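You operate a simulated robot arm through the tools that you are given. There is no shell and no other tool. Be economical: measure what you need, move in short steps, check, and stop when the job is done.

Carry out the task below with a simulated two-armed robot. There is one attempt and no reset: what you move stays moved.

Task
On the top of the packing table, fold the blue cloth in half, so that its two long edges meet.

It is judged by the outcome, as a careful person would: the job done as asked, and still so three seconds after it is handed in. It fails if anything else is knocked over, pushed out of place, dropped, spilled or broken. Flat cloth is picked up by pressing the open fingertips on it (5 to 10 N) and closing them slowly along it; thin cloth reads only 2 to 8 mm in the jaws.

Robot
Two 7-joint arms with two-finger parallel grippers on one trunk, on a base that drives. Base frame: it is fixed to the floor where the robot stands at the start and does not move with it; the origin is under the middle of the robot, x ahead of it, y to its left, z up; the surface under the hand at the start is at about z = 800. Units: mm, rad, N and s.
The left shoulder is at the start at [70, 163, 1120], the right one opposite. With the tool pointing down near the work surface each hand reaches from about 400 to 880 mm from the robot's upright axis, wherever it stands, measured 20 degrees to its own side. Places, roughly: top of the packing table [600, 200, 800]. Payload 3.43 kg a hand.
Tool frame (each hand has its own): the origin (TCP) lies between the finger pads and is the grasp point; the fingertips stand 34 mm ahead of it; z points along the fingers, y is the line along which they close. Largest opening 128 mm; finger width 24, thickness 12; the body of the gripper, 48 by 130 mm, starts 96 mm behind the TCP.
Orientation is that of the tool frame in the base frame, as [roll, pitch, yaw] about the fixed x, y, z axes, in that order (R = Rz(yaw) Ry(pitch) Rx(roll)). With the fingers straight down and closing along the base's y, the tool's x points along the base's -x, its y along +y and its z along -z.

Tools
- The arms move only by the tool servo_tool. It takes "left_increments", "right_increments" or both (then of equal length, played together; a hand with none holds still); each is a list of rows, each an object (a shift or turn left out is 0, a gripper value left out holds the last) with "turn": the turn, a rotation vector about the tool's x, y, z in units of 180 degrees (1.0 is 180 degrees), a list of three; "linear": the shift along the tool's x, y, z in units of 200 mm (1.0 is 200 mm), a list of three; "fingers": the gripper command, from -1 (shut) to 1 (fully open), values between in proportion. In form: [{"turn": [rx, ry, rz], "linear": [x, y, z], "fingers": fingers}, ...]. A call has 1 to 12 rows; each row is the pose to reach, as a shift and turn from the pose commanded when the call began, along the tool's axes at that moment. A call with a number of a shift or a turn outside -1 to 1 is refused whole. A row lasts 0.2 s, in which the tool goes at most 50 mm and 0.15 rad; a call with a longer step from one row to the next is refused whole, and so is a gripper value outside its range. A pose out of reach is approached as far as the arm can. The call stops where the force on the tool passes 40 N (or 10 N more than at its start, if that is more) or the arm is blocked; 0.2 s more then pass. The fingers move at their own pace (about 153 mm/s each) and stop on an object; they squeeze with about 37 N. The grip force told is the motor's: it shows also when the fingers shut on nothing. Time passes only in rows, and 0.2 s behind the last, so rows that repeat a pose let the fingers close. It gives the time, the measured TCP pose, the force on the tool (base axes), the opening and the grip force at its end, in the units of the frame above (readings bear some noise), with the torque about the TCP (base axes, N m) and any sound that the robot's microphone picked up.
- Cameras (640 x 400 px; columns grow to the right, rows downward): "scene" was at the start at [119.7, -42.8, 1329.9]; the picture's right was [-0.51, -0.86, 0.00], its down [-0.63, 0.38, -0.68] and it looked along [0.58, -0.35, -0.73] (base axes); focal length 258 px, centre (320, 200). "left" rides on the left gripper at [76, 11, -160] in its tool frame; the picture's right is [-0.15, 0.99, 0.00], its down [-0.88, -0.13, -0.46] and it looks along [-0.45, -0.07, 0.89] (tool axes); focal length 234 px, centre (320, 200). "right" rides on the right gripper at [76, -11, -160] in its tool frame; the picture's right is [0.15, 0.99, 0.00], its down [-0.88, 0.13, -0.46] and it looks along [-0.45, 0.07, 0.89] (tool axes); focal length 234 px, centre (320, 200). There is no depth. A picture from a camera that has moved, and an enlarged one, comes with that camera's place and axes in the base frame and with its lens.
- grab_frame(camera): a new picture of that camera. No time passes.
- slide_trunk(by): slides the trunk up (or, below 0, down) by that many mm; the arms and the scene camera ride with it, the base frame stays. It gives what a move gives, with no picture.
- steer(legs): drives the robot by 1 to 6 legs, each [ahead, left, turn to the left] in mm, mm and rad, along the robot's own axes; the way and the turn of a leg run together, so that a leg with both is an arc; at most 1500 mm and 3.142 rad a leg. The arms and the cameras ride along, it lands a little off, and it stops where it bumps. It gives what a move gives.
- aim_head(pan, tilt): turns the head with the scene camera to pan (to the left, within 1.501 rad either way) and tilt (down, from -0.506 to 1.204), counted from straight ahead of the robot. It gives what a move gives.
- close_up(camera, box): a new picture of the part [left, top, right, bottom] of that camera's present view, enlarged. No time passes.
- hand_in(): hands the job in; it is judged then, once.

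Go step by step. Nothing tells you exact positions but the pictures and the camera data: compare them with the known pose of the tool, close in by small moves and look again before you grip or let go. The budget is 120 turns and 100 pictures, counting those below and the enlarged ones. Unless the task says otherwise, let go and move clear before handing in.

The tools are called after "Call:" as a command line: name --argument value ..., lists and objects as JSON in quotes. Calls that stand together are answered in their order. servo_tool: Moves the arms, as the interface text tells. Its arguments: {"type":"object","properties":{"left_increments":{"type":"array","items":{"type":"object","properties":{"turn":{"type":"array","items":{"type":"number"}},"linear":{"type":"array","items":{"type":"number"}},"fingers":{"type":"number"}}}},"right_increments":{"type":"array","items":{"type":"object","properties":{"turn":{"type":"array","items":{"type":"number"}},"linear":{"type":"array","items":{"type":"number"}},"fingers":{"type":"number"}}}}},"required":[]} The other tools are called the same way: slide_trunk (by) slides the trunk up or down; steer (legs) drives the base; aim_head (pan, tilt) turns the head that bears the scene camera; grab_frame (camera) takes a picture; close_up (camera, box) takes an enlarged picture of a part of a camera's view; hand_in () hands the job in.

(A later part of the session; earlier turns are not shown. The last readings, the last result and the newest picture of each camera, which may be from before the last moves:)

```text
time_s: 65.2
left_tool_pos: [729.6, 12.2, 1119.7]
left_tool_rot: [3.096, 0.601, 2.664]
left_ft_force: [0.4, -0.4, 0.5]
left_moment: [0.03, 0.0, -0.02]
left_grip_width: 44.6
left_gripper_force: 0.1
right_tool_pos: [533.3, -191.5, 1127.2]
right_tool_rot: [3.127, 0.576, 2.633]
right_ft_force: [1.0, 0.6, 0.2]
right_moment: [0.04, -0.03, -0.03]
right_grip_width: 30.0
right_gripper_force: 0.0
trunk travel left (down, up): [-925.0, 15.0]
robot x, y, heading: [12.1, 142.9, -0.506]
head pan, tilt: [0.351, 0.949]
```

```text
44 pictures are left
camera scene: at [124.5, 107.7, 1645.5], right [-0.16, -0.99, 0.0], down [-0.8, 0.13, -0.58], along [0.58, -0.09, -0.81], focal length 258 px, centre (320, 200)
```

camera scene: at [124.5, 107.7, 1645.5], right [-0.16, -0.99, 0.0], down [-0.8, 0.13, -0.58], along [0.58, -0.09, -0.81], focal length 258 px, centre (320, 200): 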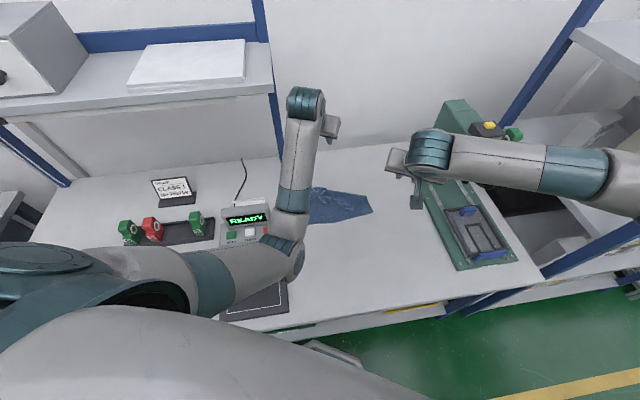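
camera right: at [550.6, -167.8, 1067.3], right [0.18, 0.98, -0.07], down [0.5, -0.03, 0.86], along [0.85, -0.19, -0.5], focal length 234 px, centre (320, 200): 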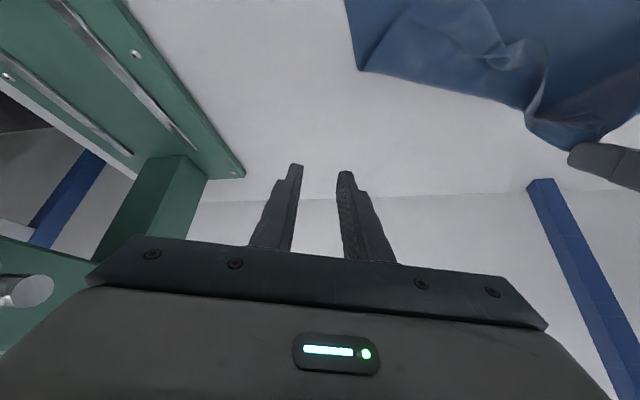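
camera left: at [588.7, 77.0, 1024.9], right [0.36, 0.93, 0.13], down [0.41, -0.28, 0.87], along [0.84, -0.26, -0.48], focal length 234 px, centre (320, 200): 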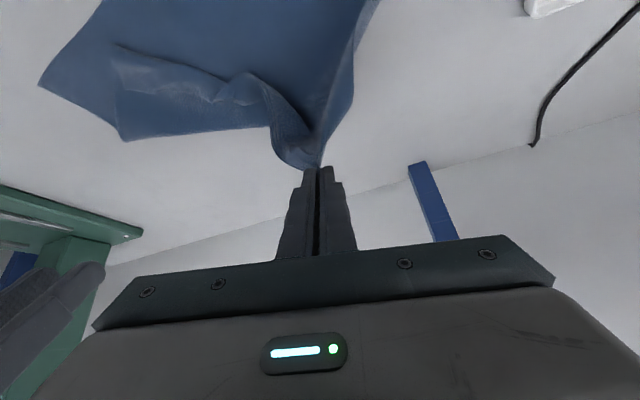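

The posture is good. I'm lowering the left hand to inspect the far-left corner with its wrist camera.

Call:
servo_tool --left_increments '[{"linear": [0.12, -0.014, 0.126]}, {"linear": [0.24, -0.028, 0.252]}, {"linear": [0.36, -0.042, 0.378]}, {"linear": [0.48, -0.056, 0.5]}, {"linear": [0.59, -0.069, 0.627]}, {"linear": [0.59, -0.069, 0.627]}]'

Call:
grab_frame --camera "left"

Call:
close_up --camera "scene" --box '[270, 170, 400, 250]'

```text
time_s: 66.5
left_tool_pos: [703.8, 15.6, 949.7]
left_tool_rot: [3.096, 0.6, 2.664]
left_ft_force: [-0.2, 1.4, -0.2]
left_moment: [-0.02, 0.0, 0.02]
left_grip_width: 45.0
left_gripper_force: 0.1
right_tool_pos: [533.5, -191.2, 1128.3]
right_tool_rot: [3.128, 0.577, 2.633]
right_ft_force: [0.0, -0.4, 0.2]
right_moment: [-0.02, -0.02, -0.01]
right_grip_width: 30.1
right_gripper_force: 0.1
trunk travel left (down, up): [-925.0, 15.0]
robot x, y, heading: [6.6, 143.7, -0.507]
head pan, tilt: [0.351, 0.949]
```

```text
43 pictures are left
camera left: at [569.4, 89.9, 1039.3], right [0.54, 0.83, 0.12], down [0.35, -0.35, 0.87], along [0.77, -0.42, -0.48], focal length 234 px, centre (320, 200)
```

left: 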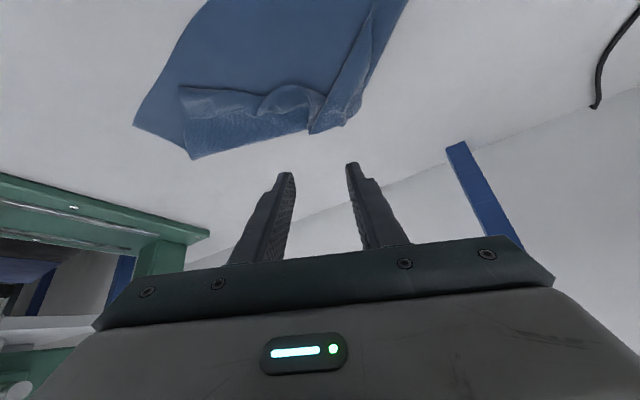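

```text
4.92 times, centred on (335, 210) of scene
camera zoom: at [125.3, 108.1, 1645.4], right [-0.16, -0.99, 0.0], down [-0.8, 0.13, -0.58], along [0.57, -0.09, -0.81], focal length 1270 px, centre (246, 151)
```

zoom: 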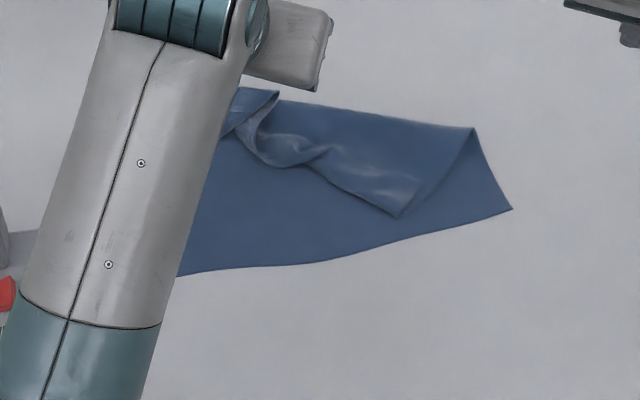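

Call:
close_up --camera "left" --box '[120, 20, 420, 180]'

```text
2.13 times, centred on (270, 100) of left
camera zoom: at [569.4, 89.9, 1039.3], right [0.54, 0.83, 0.12], down [0.35, -0.35, 0.87], along [0.77, -0.42, -0.48], focal length 500 px, centre (427, 413)
```

zoom: 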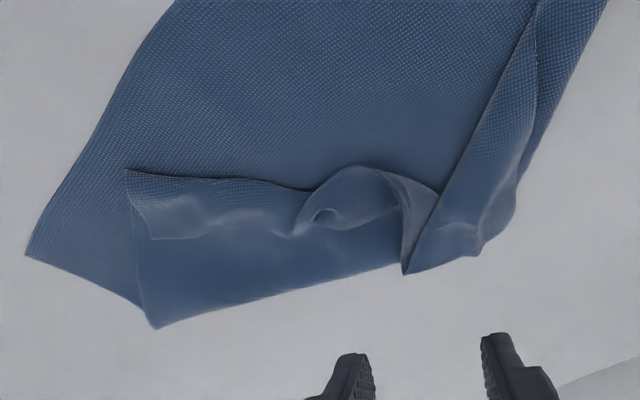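

Corner A sits at about (774, −19), and the far edge next to it stands up like a small wall running toward (740, 5). I'll straddle that wall with the left fingers, whose closing direction is nearly across it, without pressing into the lower layer.

Call:
servo_tool --left_increments '[{"linear": [0.015, 0.004, 0.14], "turn": [0.004, 0, 0], "fingers": -0.38}, {"linear": [0.03, 0.008, 0.28], "turn": [0.008, 0, 0]}, {"linear": [0.045, 0.012, 0.42], "turn": [0.014, 0, 0]}, {"linear": [0.06, 0.015, 0.564], "turn": [0.014, 0, 0]}, {"linear": [0.06, 0.015, 0.564], "turn": [0.014, 0, 0]}]'

Call:
close_up --camera "left" --box '[120, 60, 440, 260]'

```text
time_s: 67.8
left_tool_pos: [755.9, -2.0, 849.7]
left_tool_rot: [3.139, 0.602, 2.666]
left_ft_force: [-0.1, 0.3, 0.6]
left_moment: [0.03, -0.01, -0.02]
left_grip_width: 39.8
left_gripper_force: 0.1
right_tool_pos: [532.7, -190.7, 1128.0]
right_tool_rot: [3.13, 0.578, 2.631]
right_ft_force: [0.2, -0.3, -0.1]
right_moment: [-0.03, 0.0, 0.01]
right_grip_width: 30.3
right_gripper_force: 0.1
trunk travel left (down, up): [-925.0, 15.0]
robot x, y, heading: [9.0, 149.1, -0.508]
head pan, tilt: [0.351, 0.949]
```

```text
2.00 times, centred on (280, 160) of left
camera zoom: at [625.0, 77.5, 939.1], right [0.56, 0.82, 0.08], down [0.36, -0.33, 0.87], along [0.75, -0.46, -0.48], focal length 468 px, centre (400, 280)
```

zoom: 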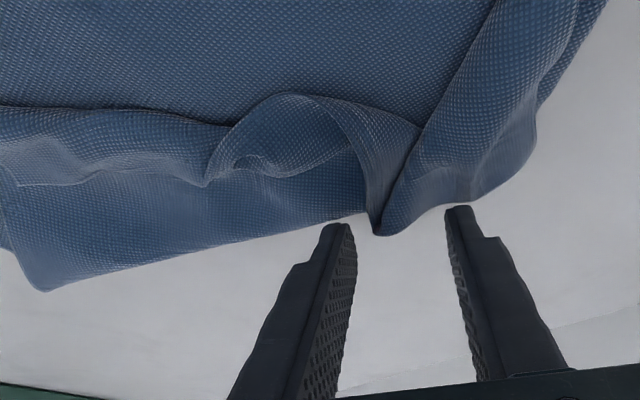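

A is neatly between the fingers. I'm moving slightly forward and down so the pads bracket it.

Call:
servo_tool --left_increments '[{"linear": [-0.01, -0.018, 0.04]}, {"linear": [-0.021, -0.035, 0.08]}, {"linear": [-0.021, -0.035, 0.08]}]'

Call:
close_up --camera "left" --box '[120, 60, 440, 260]'

```text
time_s: 68.5
left_tool_pos: [762.8, -13.3, 839.7]
left_tool_rot: [3.14, 0.601, 2.665]
left_ft_force: [-0.2, 0.6, 0.6]
left_moment: [0.04, -0.02, 0.0]
left_grip_width: 39.7
left_gripper_force: 0.0
right_tool_pos: [532.5, -191.1, 1127.4]
right_tool_rot: [3.129, 0.579, 2.635]
right_ft_force: [0.0, 0.1, -0.2]
right_moment: [-0.01, -0.01, 0.0]
right_grip_width: 30.6
right_gripper_force: 0.1
trunk travel left (down, up): [-925.0, 15.0]
robot x, y, heading: [5.9, 144.3, -0.512]
head pan, tilt: [0.351, 0.949]
```

```text
2.00 times, centred on (280, 160) of left
camera zoom: at [632.6, 65.8, 929.3], right [0.56, 0.82, 0.08], down [0.36, -0.33, 0.87], along [0.75, -0.46, -0.48], focal length 468 px, centre (400, 280)
```

zoom: 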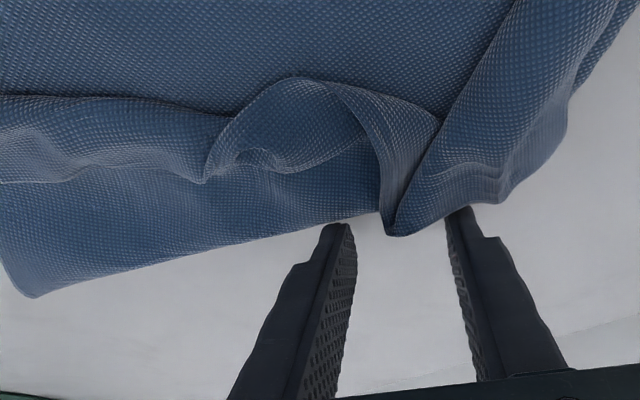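

Call:
servo_tool --left_increments '[{"linear": [0.008, 0, 0.012], "fingers": -0.45}, {"linear": [0.008, 0, 0.012], "fingers": -0.52}, {"linear": [0.008, 0, 0.012], "fingers": -0.59}, {"linear": [0.008, 0, 0.012], "fingers": -0.66}, {"linear": [0.008, 0, 0.012], "fingers": -0.73}, {"linear": [0.008, 0, 0.012], "fingers": -0.8}, {"linear": [0.008, 0, 0.012], "fingers": -0.87}, {"linear": [0.008, 0, 0.012], "fingers": -0.94}, {"linear": [0.008, 0, 0.012], "fingers": -1.0}, {"linear": [0.008, 0, 0.012], "fingers": -1.0}]'

Call:
close_up --camera "left" --box '[120, 60, 440, 260]'

```text
time_s: 70.8
left_tool_pos: [763.2, -13.0, 836.4]
left_tool_rot: [3.138, 0.601, 2.665]
left_ft_force: [0.7, -0.6, 0.2]
left_moment: [0.0, 0.01, 0.02]
left_grip_width: 1.3
left_gripper_force: 35.7
right_tool_pos: [533.0, -191.5, 1128.0]
right_tool_rot: [3.129, 0.578, 2.634]
right_ft_force: [0.7, 0.3, -0.2]
right_moment: [0.03, 0.0, 0.02]
right_grip_width: 30.2
right_gripper_force: 0.1
trunk travel left (down, up): [-925.0, 15.0]
robot x, y, heading: [8.7, 144.1, -0.514]
head pan, tilt: [0.351, 0.949]
```

```text
2.00 times, centred on (280, 160) of left
camera zoom: at [632.7, 66.0, 926.2], right [0.56, 0.82, 0.08], down [0.36, -0.33, 0.87], along [0.75, -0.46, -0.48], focal length 468 px, centre (400, 280)
```

zoom: 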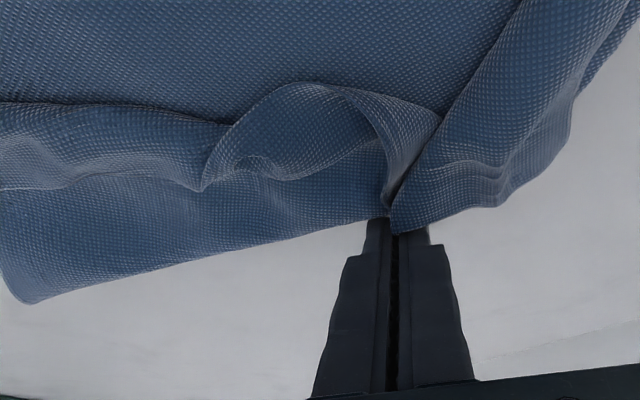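

The jaws read 1.3 mm (0 is empty), so something is caught. I'm lifting gently to check.

Call:
servo_tool --left_increments '[{"linear": [-0.03, 0, -0.045]}, {"linear": [-0.06, 0, -0.09]}, {"linear": [-0.1, 0, -0.145]}, {"linear": [-0.14, 0, -0.2]}, {"linear": [-0.14, 0, -0.2]}]'

Call:
close_up --camera "left" --box '[80, 20, 480, 270]'

```text
time_s: 72.0
left_tool_pos: [763.0, -14.9, 886.0]
left_tool_rot: [3.14, 0.601, 2.665]
left_ft_force: [0.2, 0.4, -0.3]
left_moment: [0.0, 0.03, 0.04]
left_grip_width: 1.4
left_gripper_force: 36.1
right_tool_pos: [533.2, -190.8, 1127.5]
right_tool_rot: [3.129, 0.578, 2.633]
right_ft_force: [1.2, 0.0, 0.2]
right_moment: [0.03, 0.01, 0.0]
right_grip_width: 30.3
right_gripper_force: 0.1
trunk travel left (down, up): [-925.0, 15.0]
robot x, y, heading: [8.5, 141.4, -0.505]
head pan, tilt: [0.351, 0.949]
```

```text
1.60 times, centred on (280, 145) of left
camera zoom: at [632.1, 65.6, 974.0], right [0.56, 0.82, 0.08], down [0.36, -0.33, 0.87], along [0.75, -0.46, -0.48], focal length 375 px, centre (384, 288)
```

zoom: 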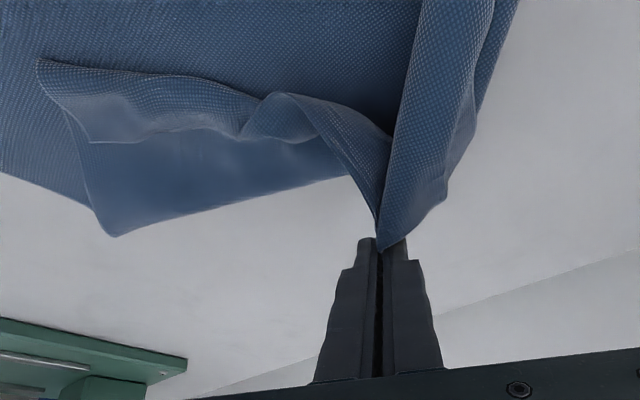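

Corner A alone is held. I'm carrying it halfway toward D, rotating the hand a bit to stay clear of the terminal, and checking for arm limits.

Call:
servo_tool --left_increments '[{"linear": [0.06, 0.025, -0.09], "turn": [-0.009, 0, -0.013]}, {"linear": [0.13, 0.05, -0.16], "turn": [-0.018, 0, -0.026]}, {"linear": [0.21, 0.08, -0.22], "turn": [-0.027, 0, -0.04]}, {"linear": [0.29, 0.11, -0.28], "turn": [-0.036, 0, -0.053]}, {"linear": [0.37, 0.148, -0.343], "turn": [-0.045, 0, -0.066]}, {"linear": [0.37, 0.148, -0.343], "turn": [-0.045, 0, -0.066]}]'

Call:
grab_frame --camera "scene"

```text
time_s: 73.3
left_tool_pos: [689.0, 59.4, 898.4]
left_tool_rot: [3.139, 0.601, 2.919]
left_ft_force: [1.5, -0.2, -0.6]
left_moment: [0.0, -0.02, -0.02]
left_grip_width: 1.3
left_gripper_force: 36.3
right_tool_pos: [533.4, -192.5, 1127.7]
right_tool_rot: [3.128, 0.578, 2.634]
right_ft_force: [-0.3, -0.2, 0.3]
right_moment: [-0.01, 0.0, -0.02]
right_grip_width: 30.2
right_gripper_force: 0.1
trunk travel left (down, up): [-925.0, 15.0]
robot x, y, heading: [5.2, 146.0, -0.51]
head pan, tilt: [0.351, 0.949]
```

```text
36 pictures are left
camera scene: at [125.7, 108.0, 1645.4], right [-0.16, -0.99, 0.0], down [-0.8, 0.13, -0.58], along [0.57, -0.09, -0.81], focal length 258 px, centre (320, 200)
```

scene: 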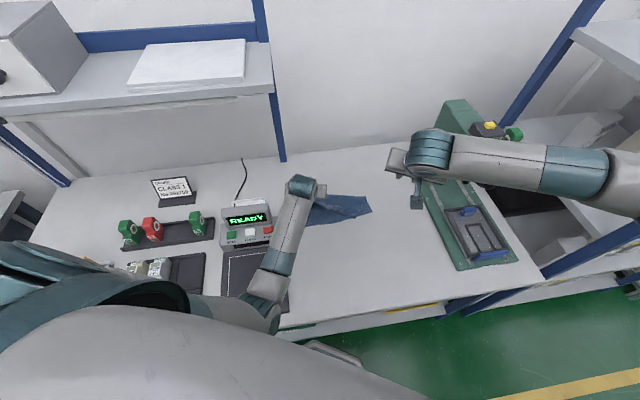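

No limits hit. I'm continuing to bring A over D, hovering about 20 mm above.

Call:
servo_tool --left_increments '[{"linear": [0.08, 0.05, -0.06]}, {"linear": [0.17, 0.1, -0.1]}, {"linear": [0.27, 0.16, -0.12]}, {"linear": [0.39, 0.21, -0.12]}, {"linear": [0.5, 0.255, -0.113]}, {"linear": [0.5, 0.255, -0.113]}]'

Call:
grab_frame --camera "scene"

Call:
grab_frame --camera "left"

```text
time_s: 74.8
left_tool_pos: [606.0, 128.1, 862.1]
left_tool_rot: [3.14, 0.601, 2.916]
left_ft_force: [-0.5, -0.2, 0.5]
left_moment: [-0.04, -0.01, -0.05]
left_grip_width: 1.5
left_gripper_force: 36.3
right_tool_pos: [534.1, -190.9, 1127.4]
right_tool_rot: [3.128, 0.578, 2.632]
right_ft_force: [-0.2, 0.2, 0.0]
right_moment: [-0.04, 0.0, -0.03]
right_grip_width: 30.1
right_gripper_force: 0.1
trunk travel left (down, up): [-925.0, 15.0]
robot x, y, heading: [8.9, 143.0, -0.505]
head pan, tilt: [0.351, 0.949]
```

```text
35 pictures are left
camera scene: at [125.7, 107.9, 1645.4], right [-0.16, -0.99, 0.0], down [-0.8, 0.13, -0.58], along [0.57, -0.09, -0.81], focal length 258 px, centre (320, 200)
```

scene: 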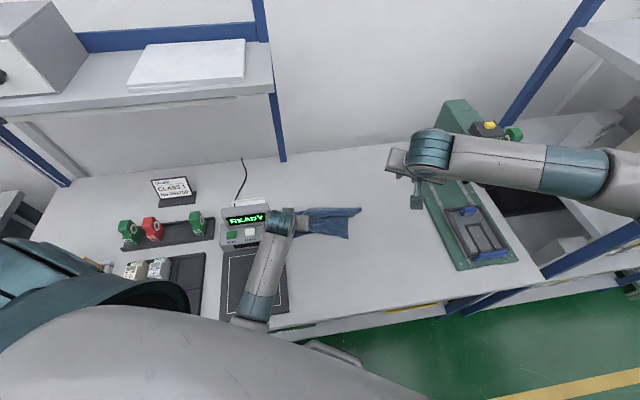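

```text
34 pictures are left
camera left: at [460.0, 173.8, 952.2], right [0.34, 0.94, 0.08], down [0.43, -0.23, 0.87], along [0.84, -0.26, -0.48], focal length 234 px, centre (320, 200)
```

left: 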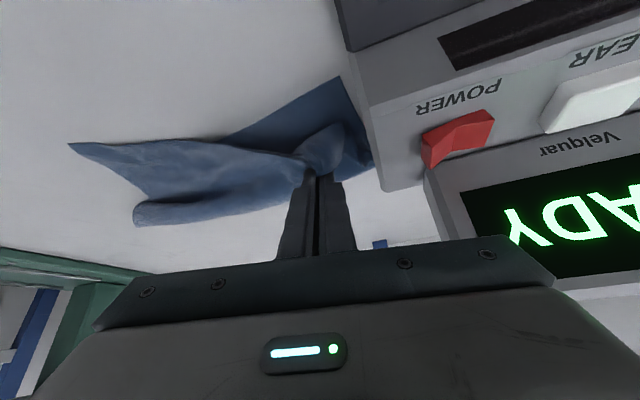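

Call:
close_up --camera "scene" --box '[260, 190, 380, 265]'

Call:
close_up --camera "left" --box '[50, 60, 400, 240]'

```text
5.33 times, centred on (320, 228) of scene
camera zoom: at [125.7, 107.9, 1645.4], right [-0.16, -0.99, 0.0], down [-0.8, 0.13, -0.58], along [0.57, -0.09, -0.81], focal length 1376 px, centre (320, 53)
```

zoom: 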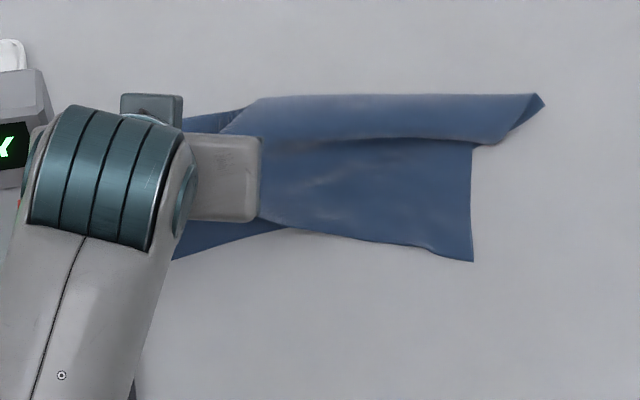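

```text
1.83 times, centred on (225, 150) of left
camera zoom: at [460.0, 173.8, 952.2], right [0.34, 0.94, 0.08], down [0.43, -0.23, 0.87], along [0.84, -0.26, -0.48], focal length 428 px, centre (494, 291)
```

zoom: 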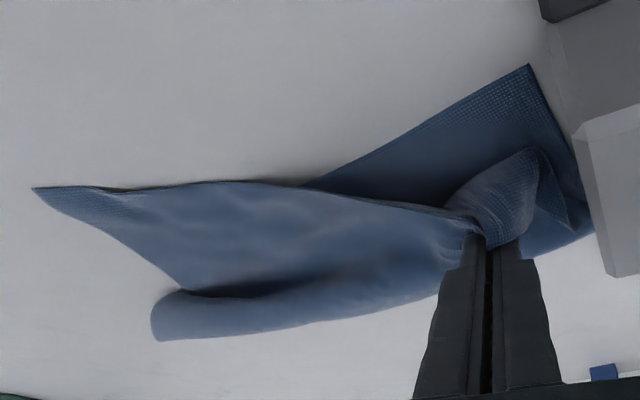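

The cloth came along a bit: corner B now lies on bare table at about (530, −61), past the lower layer, and A is still held. New plan: also grip B with the right hand, so both hands hold the far edge, lift the cloth until it hangs straight, and then lay it down folded. I'm moving the right hand above B.

Call:
servo_tool --right_increments '[{"linear": [0.14, 0.1, 0.128]}, {"linear": [0.28, 0.2, 0.256]}, {"linear": [0.42, 0.31, 0.385]}, {"linear": [0.56, 0.41, 0.514]}, {"linear": [0.7, 0.515, 0.643]}, {"linear": [0.84, 0.62, 0.77]}, {"linear": [0.98, 0.72, 0.9]}, {"linear": [0.98, 0.72, 0.9]}]'

Call:
grab_frame --camera "right"

Call:
grab_frame --camera "scene"

```text
time_s: 76.5
left_tool_pos: [606.3, 129.3, 863.0]
left_tool_rot: [3.141, 0.603, 2.916]
left_ft_force: [-0.4, -0.2, 0.4]
left_moment: [-0.03, -0.01, -0.01]
left_grip_width: 1.2
left_gripper_force: 36.0
right_tool_pos: [548.4, -33.1, 876.0]
right_tool_rot: [3.129, 0.579, 2.633]
right_ft_force: [0.6, 0.7, -0.1]
right_moment: [0.0, -0.01, 0.01]
right_grip_width: 30.3
right_gripper_force: 0.1
trunk travel left (down, up): [-925.0, 15.0]
robot x, y, heading: [8.5, 148.4, -0.508]
head pan, tilt: [0.351, 0.949]
```

```text
31 pictures are left
camera right: at [409.9, 28.7, 968.1], right [0.37, 0.93, -0.07], down [0.49, -0.13, 0.86], along [0.79, -0.35, -0.5], focal length 234 px, centre (320, 200)
```

right: 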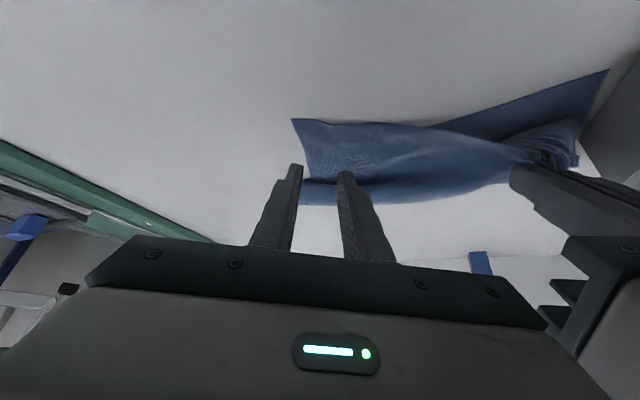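

```text
30 pictures are left
camera scene: at [124.8, 107.6, 1645.4], right [-0.16, -0.99, 0.0], down [-0.8, 0.13, -0.58], along [0.57, -0.09, -0.81], focal length 258 px, centre (320, 200)
```

scene: 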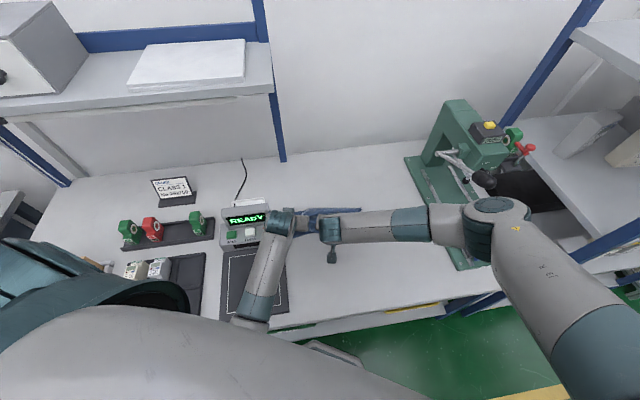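

B is confirmed at (532, −58). I'm lowering the right hand to contact about 12 mm inside the edge.

Call:
servo_tool --right_increments '[{"linear": [0.045, 0, 0.07]}, {"linear": [0.093, 0, 0.1425]}, {"linear": [0.1, 0, 0.153]}, {"linear": [0.1, 0, 0.153]}]'

Call:
close_up --camera "right" --box '[200, 90, 460, 260]'

```text
time_s: 77.5
left_tool_pos: [606.3, 128.9, 861.8]
left_tool_rot: [3.14, 0.601, 2.917]
left_ft_force: [-0.5, 0.7, 0.4]
left_moment: [0.04, 0.01, -0.03]
left_grip_width: 1.2
left_gripper_force: 36.4
right_tool_pos: [547.5, -29.8, 836.1]
right_tool_rot: [3.13, 0.577, 2.635]
right_ft_force: [0.7, -1.1, 0.4]
right_moment: [-0.03, 0.0, 0.0]
right_grip_width: 30.1
right_gripper_force: 0.1
trunk travel left (down, up): [-925.0, 15.0]
robot x, y, heading: [7.5, 143.5, -0.505]
head pan, tilt: [0.351, 0.949]
```

```text
2.35 times, centred on (330, 175) of right
camera zoom: at [409.2, 31.1, 928.3], right [0.37, 0.93, -0.07], down [0.49, -0.13, 0.86], along [0.79, -0.35, -0.5], focal length 551 px, centre (296, 259)
```

zoom: 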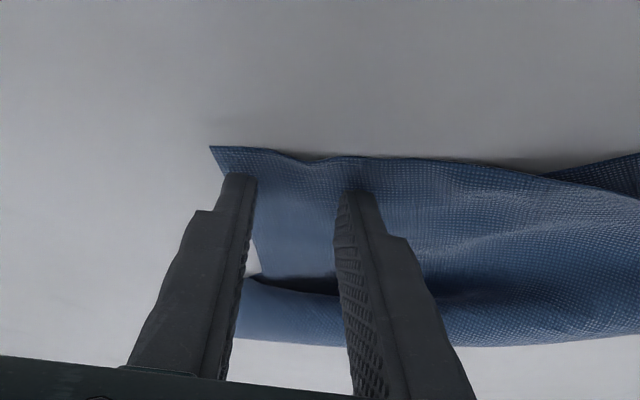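

Well placed, with both tips on the corner just inside the edge. I'm pressing lightly.

Call:
servo_tool --right_increments '[{"linear": [0.005, 0, 0.008]}, {"linear": [0.009, 0, 0.0145]}, {"linear": [0.009, 0, 0.0145]}]'

```text
time_s: 78.3
left_tool_pos: [605.0, 130.3, 865.0]
left_tool_rot: [3.14, 0.602, 2.917]
left_ft_force: [-0.4, 0.5, 0.9]
left_moment: [0.01, -0.05, -0.04]
left_grip_width: 1.3
left_gripper_force: 36.1
right_tool_pos: [547.1, -30.9, 835.3]
right_tool_rot: [3.126, 0.586, 2.633]
right_ft_force: [2.1, -2.1, 33.9]
right_moment: [-0.58, -0.05, 0.02]
right_grip_width: 30.7
right_gripper_force: 0.3
trunk travel left (down, up): [-925.0, 15.0]
robot x, y, heading: [3.9, 147.0, -0.51]
head pan, tilt: [0.351, 0.949]
```

That's 34 N, which is too much, so I'm backing off about 2 mm.

Call:
servo_tool --right_increments '[{"linear": [-0.0045, 0, -0.007]}, {"linear": [-0.0045, 0, -0.007]}]'

```text
time_s: 79.0
left_tool_pos: [604.6, 130.1, 864.2]
left_tool_rot: [3.14, 0.604, 2.918]
left_ft_force: [0.1, 0.6, 0.1]
left_moment: [0.0, 0.02, -0.03]
left_grip_width: 1.6
left_gripper_force: 35.8
right_tool_pos: [545.0, -30.3, 836.3]
right_tool_rot: [3.128, 0.584, 2.631]
right_ft_force: [7.1, -2.4, 33.8]
right_moment: [-0.56, -0.29, 0.06]
right_grip_width: 30.2
right_gripper_force: 0.0
trunk travel left (down, up): [-925.0, 15.0]
robot x, y, heading: [8.2, 147.8, -0.509]
head pan, tilt: [0.351, 0.949]
```

Call:
servo_tool --right_increments '[{"linear": [-0.006, 0, -0.009]}, {"linear": [-0.006, 0, -0.009]}]'

```text
time_s: 79.5
left_tool_pos: [603.8, 129.3, 862.7]
left_tool_rot: [3.139, 0.602, 2.916]
left_ft_force: [-0.5, 0.8, 0.0]
left_moment: [0.02, -0.03, -0.03]
left_grip_width: 1.1
left_gripper_force: 36.1
right_tool_pos: [544.9, -30.7, 835.6]
right_tool_rot: [3.13, 0.58, 2.633]
right_ft_force: [5.0, -1.2, 24.7]
right_moment: [-0.44, -0.2, 0.08]
right_grip_width: 29.8
right_gripper_force: 0.1
trunk travel left (down, up): [-925.0, 15.0]
robot x, y, heading: [8.3, 145.6, -0.508]
head pan, tilt: [0.351, 0.949]
```

Call:
servo_tool --right_increments '[{"linear": [-0.008, 0, -0.012]}, {"linear": [-0.01, 0, -0.0155]}, {"linear": [-0.01, 0, -0.0155], "fingers": -0.57}, {"linear": [-0.01, 0, -0.0155], "fingers": -0.62}, {"linear": [-0.01, 0, -0.0155], "fingers": -0.67}, {"linear": [-0.01, 0, -0.0155], "fingers": -0.72}, {"linear": [-0.01, 0, -0.0155], "fingers": -0.77}, {"linear": [-0.01, 0, -0.0155], "fingers": -0.82}, {"linear": [-0.01, 0, -0.0155], "fingers": -0.88}, {"linear": [-0.01, 0, -0.0155], "fingers": -0.94}, {"linear": [-0.01, 0, -0.0155], "fingers": -1.0}, {"linear": [-0.01, 0, -0.0155], "fingers": -1.0}]'

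Call:
close_up --camera "right" --box '[200, 90, 460, 260]'

```text
time_s: 82.2
left_tool_pos: [606.6, 128.7, 862.2]
left_tool_rot: [3.139, 0.599, 2.915]
left_ft_force: [-0.6, -0.7, -0.7]
left_moment: [0.0, -0.01, -0.03]
left_grip_width: 1.6
left_gripper_force: 36.1
right_tool_pos: [545.1, -30.5, 838.8]
right_tool_rot: [3.13, 0.577, 2.635]
right_ft_force: [0.3, -0.1, -0.4]
right_moment: [0.02, 0.01, 0.06]
right_grip_width: 0.0
right_gripper_force: 33.5
trunk travel left (down, up): [-925.0, 15.0]
robot x, y, heading: [9.3, 145.1, -0.506]
head pan, tilt: [0.351, 0.949]
```

```text
2.35 times, centred on (330, 175) of right
camera zoom: at [407.9, 31.0, 931.1], right [0.37, 0.93, -0.07], down [0.49, -0.13, 0.86], along [0.79, -0.35, -0.5], focal length 551 px, centre (296, 259)
```

zoom: 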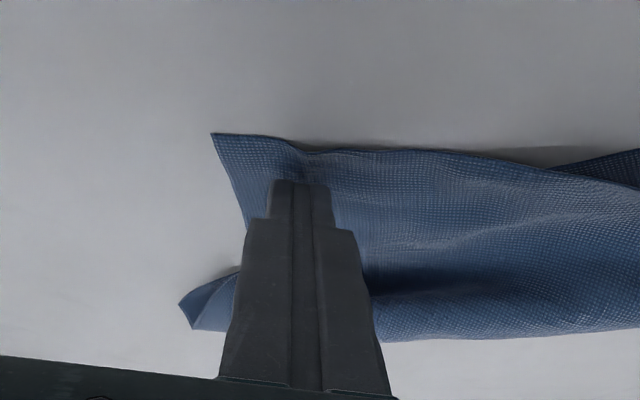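

The press was too light and the jaws closed empty. I'm reopening and pressing a bit more firmly.

Call:
servo_tool --right_increments '[{"linear": [-0.016, 0, -0.025], "fingers": -0.53}, {"linear": [-0.016, 0, -0.025], "fingers": -0.5}, {"linear": [-0.005, 0, -0.01], "fingers": -0.5}, {"linear": [0.006, 0, 0.005], "fingers": -0.5}, {"linear": [0.01, 0, 0.008], "fingers": -0.5}, {"linear": [0.01, 0, 0.008], "fingers": -0.5}]'

```text
time_s: 83.5
left_tool_pos: [605.8, 129.5, 862.2]
left_tool_rot: [3.141, 0.6, 2.916]
left_ft_force: [0.6, -0.2, -0.2]
left_moment: [-0.02, 0.02, -0.05]
left_grip_width: 1.4
left_gripper_force: 36.2
right_tool_pos: [545.9, -30.4, 837.2]
right_tool_rot: [3.129, 0.577, 2.633]
right_ft_force: [-0.5, 0.7, 0.9]
right_moment: [0.01, -0.02, 0.03]
right_grip_width: 31.7
right_gripper_force: 0.1
trunk travel left (down, up): [-925.0, 15.0]
robot x, y, heading: [7.6, 144.7, -0.506]
head pan, tilt: [0.351, 0.949]
```

Call:
servo_tool --right_increments '[{"linear": [0.003, 0, 0.004]}, {"linear": [0.0045, 0, 0.006]}, {"linear": [0.0045, 0, 0.006]}]'

```text
time_s: 84.3
left_tool_pos: [604.8, 129.3, 863.5]
left_tool_rot: [3.14, 0.602, 2.916]
left_ft_force: [-0.5, -0.3, -0.4]
left_moment: [-0.01, -0.03, -0.04]
left_grip_width: 1.3
left_gripper_force: 35.7
right_tool_pos: [547.0, -30.1, 836.1]
right_tool_rot: [3.131, 0.579, 2.632]
right_ft_force: [2.5, -0.8, 14.2]
right_moment: [-0.3, -0.02, 0.04]
right_grip_width: 31.8
right_gripper_force: 0.0
trunk travel left (down, up): [-925.0, 15.0]
robot x, y, heading: [6.8, 148.1, -0.512]
head pan, tilt: [0.351, 0.949]
```

It's at 14 N but mostly on one finger. I'm levelling the roll slightly and closing slowly.

Call:
servo_tool --right_increments '[{"linear": [0.002, 0, 0.003], "turn": [0.007, 0, 0], "fingers": -0.52}, {"linear": [0.002, 0, 0.003], "turn": [0.007, 0, 0], "fingers": -0.56}, {"linear": [0.002, 0, 0.003], "turn": [0.007, 0, 0], "fingers": -0.61}, {"linear": [0.002, 0, 0.003], "turn": [0.007, 0, 0], "fingers": -0.66}, {"linear": [0.002, 0, 0.003], "turn": [0.007, 0, 0], "fingers": -0.71}, {"linear": [0.002, 0, 0.003], "turn": [0.007, 0, 0], "fingers": -0.76}, {"linear": [0.002, 0, 0.003], "turn": [0.007, 0, 0], "fingers": -0.81}, {"linear": [0.002, 0, 0.003], "turn": [0.007, 0, 0], "fingers": -0.87}, {"linear": [0.002, 0, 0.003], "turn": [0.007, 0, 0], "fingers": -0.93}, {"linear": [0.002, 0, 0.003], "turn": [0.007, 0, 0], "fingers": -1.0}, {"linear": [0.002, 0, 0.003], "turn": [0.007, 0, 0], "fingers": -1.0}]'

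Call:
close_up --camera "right" --box '[200, 90, 460, 260]'

```text
time_s: 86.8
left_tool_pos: [604.7, 129.7, 863.5]
left_tool_rot: [3.14, 0.604, 2.916]
left_ft_force: [-0.3, -1.8, -1.0]
left_moment: [-0.03, 0.01, -0.03]
left_grip_width: 1.4
left_gripper_force: 35.8
right_tool_pos: [543.9, -29.8, 836.3]
right_tool_rot: [-3.132, 0.58, 2.634]
right_ft_force: [2.2, 2.6, 34.0]
right_moment: [-0.07, -0.39, 0.04]
right_grip_width: 1.9
right_gripper_force: 36.8
trunk travel left (down, up): [-925.0, 15.0]
robot x, y, heading: [9.1, 147.9, -0.507]
head pan, tilt: [0.351, 0.949]
```

```text
2.35 times, centred on (330, 175) of right
camera zoom: at [408.5, 35.4, 927.4], right [0.38, 0.92, -0.09], down [0.49, -0.12, 0.86], along [0.78, -0.37, -0.5], focal length 551 px, centre (296, 259)
```

zoom: 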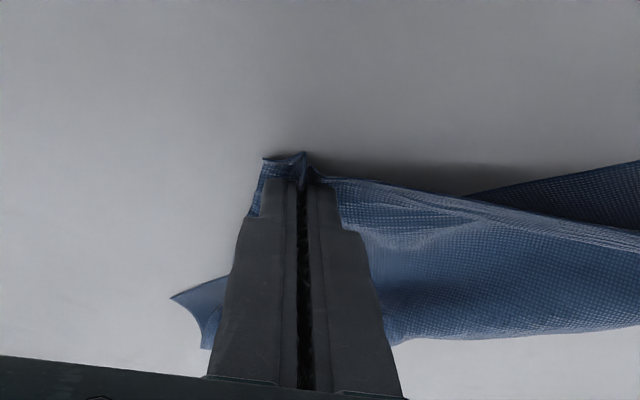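

Both corners are gripped (1.4 and 1.9 mm). I'm raising both hands slowly and drawing the right one outward to spread the edge.

Call:
servo_tool --left_increments '[{"linear": [-0.05, -0.01, -0.035]}, {"linear": [-0.12, -0.02, -0.08]}, {"linear": [-0.19, -0.035, -0.13]}, {"linear": [-0.26, -0.055, -0.18]}, {"linear": [-0.33, -0.07, -0.23]}, {"linear": [-0.397, -0.088, -0.273]}, {"linear": [-0.397, -0.088, -0.273]}]' --right_increments '[{"linear": [-0.1, -0.02, -0.06]}, {"linear": [-0.23, -0.07, -0.09]}, {"linear": [-0.36, -0.13, -0.1]}, {"linear": [-0.5, -0.19, -0.12]}, {"linear": [-0.64, -0.25, -0.135]}, {"linear": [-0.78, -0.31, -0.146]}, {"linear": [-0.78, -0.31, -0.146]}]'

Call:
grab_frame --camera "scene"

```text
time_s: 87.9
left_tool_pos: [625.3, 102.2, 929.0]
left_tool_rot: [-3.122, 0.602, 2.916]
left_ft_force: [-0.5, -16.4, -1.1]
left_moment: [-0.29, 0.0, 0.02]
left_grip_width: 1.2
left_gripper_force: 36.2
right_tool_pos: [594.3, -90.7, 916.3]
right_tool_rot: [3.129, 0.57, 2.637]
right_ft_force: [2.5, 16.7, 2.5]
right_moment: [0.5, -0.11, 0.13]
right_grip_width: 1.8
right_gripper_force: 36.3
trunk travel left (down, up): [-925.0, 15.0]
robot x, y, heading: [5.0, 147.1, -0.511]
head pan, tilt: [0.351, 0.949]
stopped in row 5 (left hand): the force on the tool passed its limit at 44 N (the readings are from after the stop); the commanded pose is now the measured one
```

```text
26 pictures are left
camera scene: at [125.0, 107.4, 1645.3], right [-0.16, -0.99, 0.0], down [-0.8, 0.13, -0.58], along [0.57, -0.09, -0.81], focal length 258 px, centre (320, 200)
```

scene: 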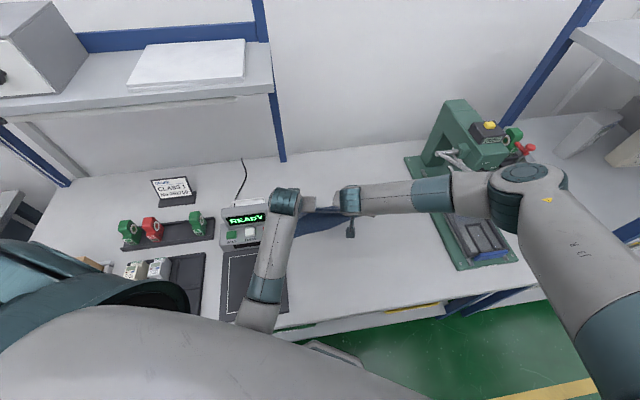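

The edge is taut at about 195 mm between grips. I'll relax the right hand inward a bit and raise both together.

Call:
servo_tool --left_increments '[{"linear": [0.0, 0.0, 0.0]}, {"linear": [-0.09, 0, -0.134]}, {"linear": [-0.18, 0, -0.268]}, {"linear": [-0.27, 0, -0.402]}, {"linear": [-0.367, 0, -0.536]}, {"linear": [-0.367, 0, -0.536]}]' --right_increments '[{"linear": [0.02, 0.052, -0.01]}, {"linear": [-0.07, 0.052, -0.145]}, {"linear": [-0.16, 0.052, -0.28]}, {"linear": [-0.25, 0.052, -0.42]}, {"linear": [-0.34, 0.052, -0.555]}, {"linear": [-0.34, 0.052, -0.555]}]'

Call:
aim_head --pan 0.35 --tilt 0.8

Call:
grab_frame --camera "scene"

Call:
grab_frame --camera "right"

```text
time_s: 89.3
left_tool_pos: [626.4, 105.9, 1059.5]
left_tool_rot: [-3.13, 0.602, 2.919]
left_ft_force: [-0.8, -7.8, 0.1]
left_moment: [-0.11, 0.04, -0.01]
left_grip_width: 1.1
left_gripper_force: 35.7
right_tool_pos: [592.8, -83.9, 1048.1]
right_tool_rot: [3.139, 0.572, 2.637]
right_ft_force: [1.1, 7.4, 0.3]
right_moment: [0.22, -0.05, 0.07]
right_grip_width: 1.6
right_gripper_force: 36.0
trunk travel left (down, up): [-925.0, 15.0]
robot x, y, heading: [5.4, 146.2, -0.506]
head pan, tilt: [0.351, 0.949]
```

```text
time_s: 90.0
left_tool_pos: [627.1, 104.1, 1059.5]
left_tool_rot: [-3.129, 0.6, 2.916]
left_ft_force: [-0.8, -6.4, -0.6]
left_moment: [-0.17, -0.01, 0.04]
left_grip_width: 1.2
left_gripper_force: 35.9
right_tool_pos: [593.1, -83.1, 1047.8]
right_tool_rot: [3.138, 0.572, 2.638]
right_ft_force: [0.9, 6.8, -0.1]
right_moment: [0.19, -0.06, 0.05]
right_grip_width: 1.8
right_gripper_force: 36.0
trunk travel left (down, up): [-925.0, 15.0]
robot x, y, heading: [7.7, 144.5, -0.506]
head pan, tilt: [0.351, 0.799]
```

```text
25 pictures are left
camera scene: at [133.1, 107.2, 1656.9], right [-0.16, -0.99, 0.0], down [-0.71, 0.11, -0.7], along [0.69, -0.11, -0.72], focal length 258 px, centre (320, 200)
```

scene: 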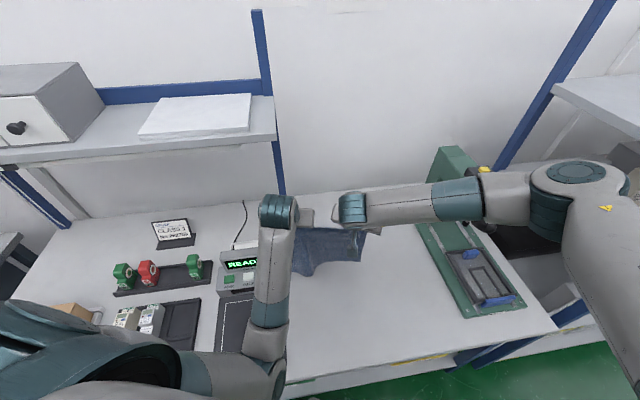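

```text
24 pictures are left
camera right: at [456.7, -21.3, 1140.9], right [0.37, 0.93, -0.08], down [0.49, -0.13, 0.86], along [0.79, -0.35, -0.51], focal length 234 px, centre (320, 200)
```

right: 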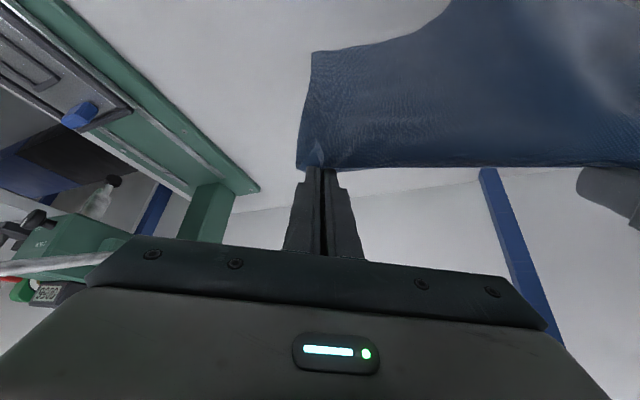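

Call:
close_up --camera "scene" --box '[250, 190, 390, 290]'

Call:
grab_frame --camera "left"

```text
4.00 times, centred on (320, 240) of scene
camera zoom: at [133.1, 107.2, 1656.9], right [-0.16, -0.99, 0.0], down [-0.71, 0.11, -0.7], along [0.69, -0.11, -0.72], focal length 1032 px, centre (320, 40)
```

zoom: 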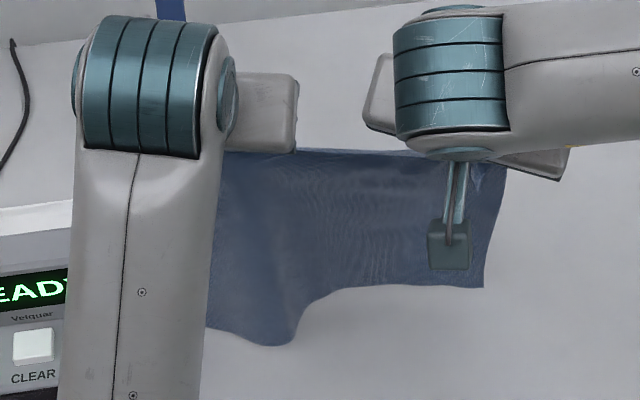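

```text
22 pictures are left
camera left: at [481.3, 151.7, 1148.6], right [0.34, 0.94, 0.07], down [0.43, -0.23, 0.88], along [0.84, -0.27, -0.48], focal length 234 px, centre (320, 200)
```

left: 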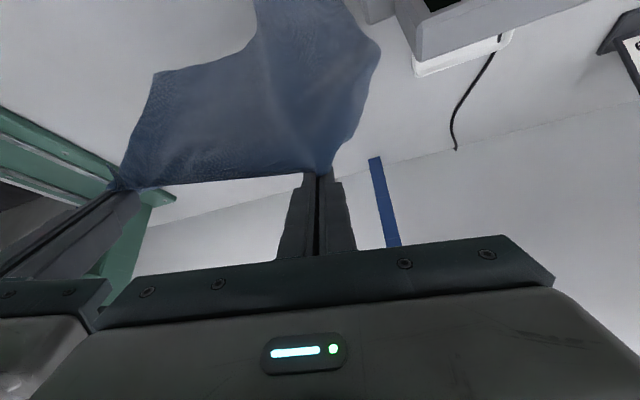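

Now I understand it: the cloth hangs from its far edge, gripped about 35 mm from B and 85 mm from A, with the near edge on the table around x≈570–610. I'll lift it just clear, shift it right away from the terminal, and square the held edge.

Call:
servo_tool --left_increments '[{"linear": [-0.03, -0.03, -0.06]}, {"linear": [-0.05, -0.1, -0.1]}, {"linear": [-0.06, -0.17, -0.12]}, {"linear": [-0.07, -0.24, -0.13]}, {"linear": [-0.075, -0.31, -0.13]}, {"linear": [-0.075, -0.31, -0.13]}, {"linear": [-0.075, -0.31, -0.13]}]' --right_increments '[{"linear": [-0.07, -0.01, -0.05]}, {"linear": [-0.13, -0.06, -0.055]}, {"linear": [-0.19, -0.11, -0.055]}, {"linear": [-0.25, -0.165, -0.055]}, {"linear": [-0.306, -0.217, -0.053]}, {"linear": [-0.306, -0.217, -0.053]}, {"linear": [-0.306, -0.217, -0.053]}]'

Call:
grab_frame --camera "scene"

Call:
grab_frame --camera "right"

```text
time_s: 91.1
left_tool_pos: [620.6, 73.9, 1086.5]
left_tool_rot: [3.095, 0.611, 2.882]
left_ft_force: [1.0, -19.4, -0.8]
left_moment: [-0.4, -0.04, 0.08]
left_grip_width: 1.0
left_gripper_force: 35.6
right_tool_pos: [610.8, -123.8, 1085.0]
right_tool_rot: [3.115, 0.559, 2.644]
right_ft_force: [-1.0, 19.4, 1.7]
right_moment: [0.65, 0.02, 0.19]
right_grip_width: 1.7
right_gripper_force: 37.0
trunk travel left (down, up): [-925.0, 15.0]
robot x, y, heading: [10.2, 142.9, -0.511]
head pan, tilt: [0.351, 0.799]
stopped in row 5 (left hand): the force on the tool passed its limit at 44 N (the readings are from after the stop); the commanded pose is now the measured one
```

```text
21 pictures are left
camera scene: at [132.9, 106.2, 1656.9], right [-0.16, -0.99, 0.0], down [-0.71, 0.11, -0.7], along [0.69, -0.11, -0.72], focal length 258 px, centre (320, 200)
```

scene: 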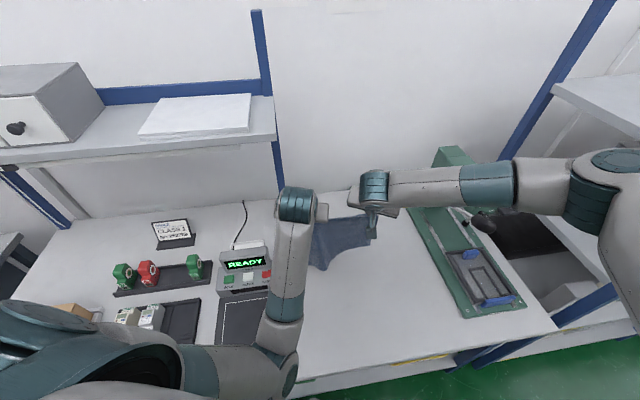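

```text
20 pictures are left
camera right: at [473.6, -66.3, 1179.6], right [0.35, 0.94, -0.06], down [0.5, -0.13, 0.86], along [0.79, -0.33, -0.51], focal length 234 px, centre (320, 200)
```

right: 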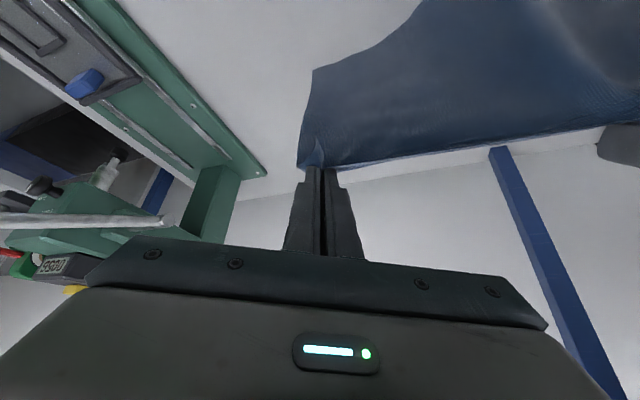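

The cloth hangs properly from the held edge. I'll relax the tension, lower it so the near edge lands near x≈605, and lay the lower half forward by moving down and ahead.

Call:
servo_tool --left_increments '[{"linear": [0.1, -0.015, 0.05]}, {"linear": [0.213, -0.031, 0.1]}, {"linear": [0.216, -0.018, 0.19]}, {"linear": [0.22, -0.005, 0.28]}, {"linear": [0.195, 0.014, 0.37]}, {"linear": [0.173, 0.033, 0.465]}, {"linear": [0.13, 0.055, 0.555]}, {"linear": [0.091, 0.078, 0.645]}, {"linear": [0.06, 0.098, 0.73]}, {"linear": [0.03, 0.117, 0.81]}, {"linear": [0.03, 0.117, 0.81]}]' --right_increments '[{"linear": [0.085, 0.02, 0.065]}, {"linear": [0.17, 0.004, 0.13]}, {"linear": [0.173, 0.028, 0.216]}, {"linear": [0.175, 0.052, 0.303]}, {"linear": [0.153, 0.088, 0.39]}, {"linear": [0.13, 0.123, 0.479]}, {"linear": [0.09, 0.165, 0.56]}, {"linear": [0.053, 0.207, 0.645]}, {"linear": [0.023, 0.243, 0.72]}, {"linear": [-0.006, 0.278, 0.8]}, {"linear": [-0.006, 0.278, 0.8]}]'

Call:
grab_frame --camera "scene"

Call:
grab_frame --camera "right"

```text
time_s: 93.5
left_tool_pos: [713.7, 79.9, 953.0]
left_tool_rot: [3.098, 0.611, 2.886]
left_ft_force: [1.3, -22.7, -0.6]
left_moment: [-0.51, -0.05, 0.11]
left_grip_width: 0.9
left_gripper_force: 36.3
right_tool_pos: [714.6, -116.8, 952.5]
right_tool_rot: [3.122, 0.563, 2.645]
right_ft_force: [-2.3, 22.7, 0.7]
right_moment: [0.7, 0.07, 0.24]
right_grip_width: 1.7
right_gripper_force: 36.4
trunk travel left (down, up): [-925.0, 15.0]
robot x, y, heading: [6.9, 148.0, -0.507]
head pan, tilt: [0.351, 0.799]
```

```text
19 pictures are left
camera scene: at [132.2, 107.1, 1657.0], right [-0.16, -0.99, 0.0], down [-0.71, 0.11, -0.7], along [0.69, -0.11, -0.72], focal length 258 px, centre (320, 200)
```

scene: 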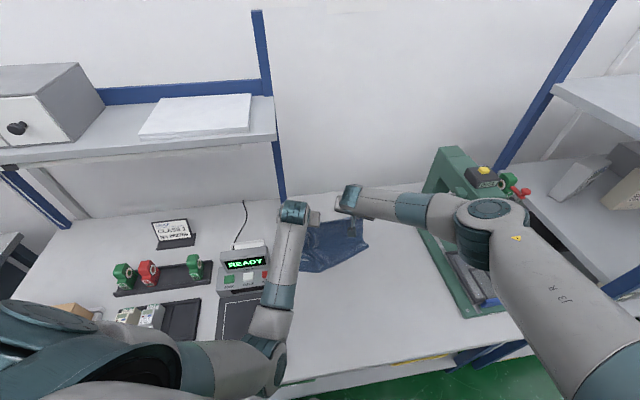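

```text
18 pictures are left
camera right: at [577.3, -58.5, 1046.6], right [0.35, 0.93, -0.06], down [0.5, -0.13, 0.86], along [0.79, -0.33, -0.51], focal length 234 px, centre (320, 200)
```

right: 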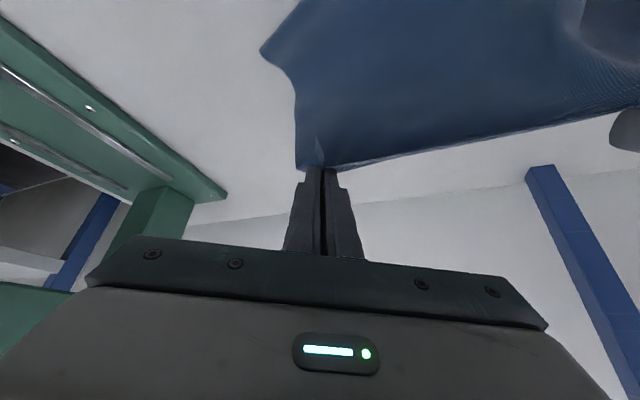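

Call:
close_up --camera "scene" --box '[260, 190, 400, 290]'

Call:
grab_frame --camera "left"

```text
4.00 times, centred on (330, 240) of scene
camera zoom: at [132.2, 107.1, 1657.0], right [-0.16, -0.99, 0.0], down [-0.71, 0.11, -0.7], along [0.69, -0.11, -0.72], focal length 1032 px, centre (280, 40)
```

zoom: 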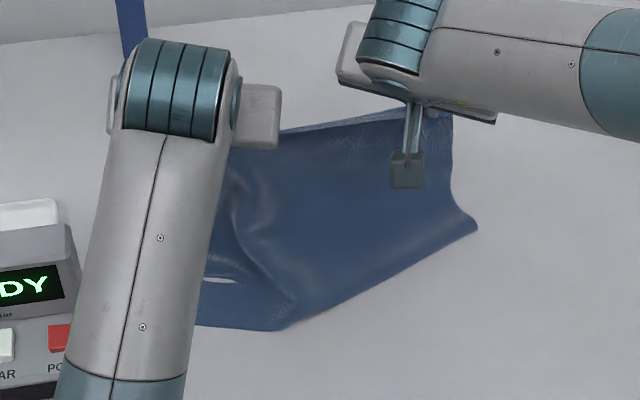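

```text
16 pictures are left
camera left: at [566.7, 122.9, 1041.0], right [0.34, 0.93, 0.12], down [0.41, -0.26, 0.87], along [0.85, -0.25, -0.47], focal length 234 px, centre (320, 200)
```

left: 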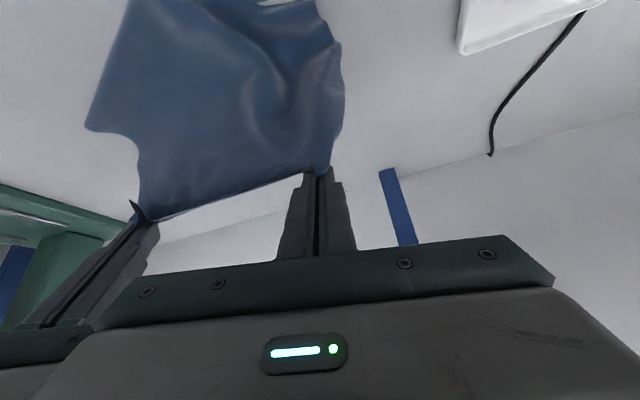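

The lower edge landed skewed, because the left grip is about 85 mm in from A. Rather than force it, I'll lift the cloth again and lay it flat by lowering while driving the base backward. Trailing the cloth will straighten it, and then I'll carry the held edge over to the far edge with the base.

Call:
servo_tool --left_increments '[{"linear": [-0.07, 0, -0.1]}, {"linear": [-0.14, 0, -0.2]}, {"linear": [-0.21, 0, -0.3]}, {"linear": [-0.28, 0, -0.4]}, {"linear": [-0.359, 0, -0.512]}, {"linear": [-0.359, 0, -0.512]}]' --right_increments '[{"linear": [-0.05, 0.044, -0.11]}, {"linear": [-0.115, 0.044, -0.215]}, {"linear": [-0.18, 0.044, -0.32]}, {"linear": [-0.245, 0.044, -0.43]}, {"linear": [-0.31, 0.044, -0.543]}, {"linear": [-0.31, 0.044, -0.543]}]'

Call:
grab_frame --camera "left"

```text
time_s: 94.9
left_tool_pos: [711.5, 77.6, 1077.1]
left_tool_rot: [3.095, 0.608, 2.888]
left_ft_force: [-0.2, -4.9, 0.3]
left_moment: [-0.09, -0.01, 0.04]
left_grip_width: 0.9
left_gripper_force: 36.4
right_tool_pos: [714.7, -109.7, 1077.9]
right_tool_rot: [3.126, 0.564, 2.64]
right_ft_force: [0.2, 4.1, 0.7]
right_moment: [0.13, 0.01, 0.05]
right_grip_width: 1.7
right_gripper_force: 37.0
trunk travel left (down, up): [-925.0, 15.0]
robot x, y, heading: [10.4, 148.0, -0.511]
head pan, tilt: [0.351, 0.799]
```

```text
15 pictures are left
camera left: at [564.0, 120.1, 1165.8], right [0.34, 0.93, 0.12], down [0.41, -0.26, 0.87], along [0.85, -0.25, -0.47], focal length 234 px, centre (320, 200)
```

left: 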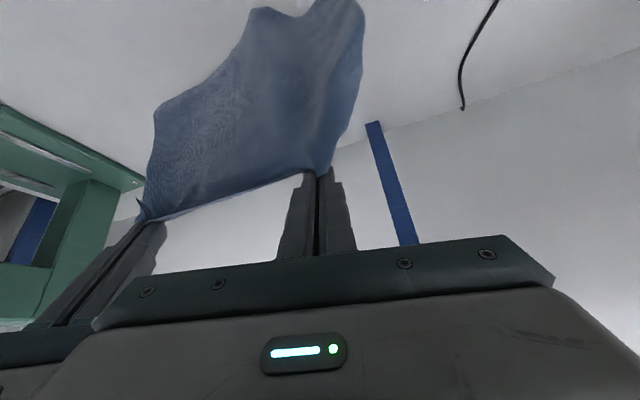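

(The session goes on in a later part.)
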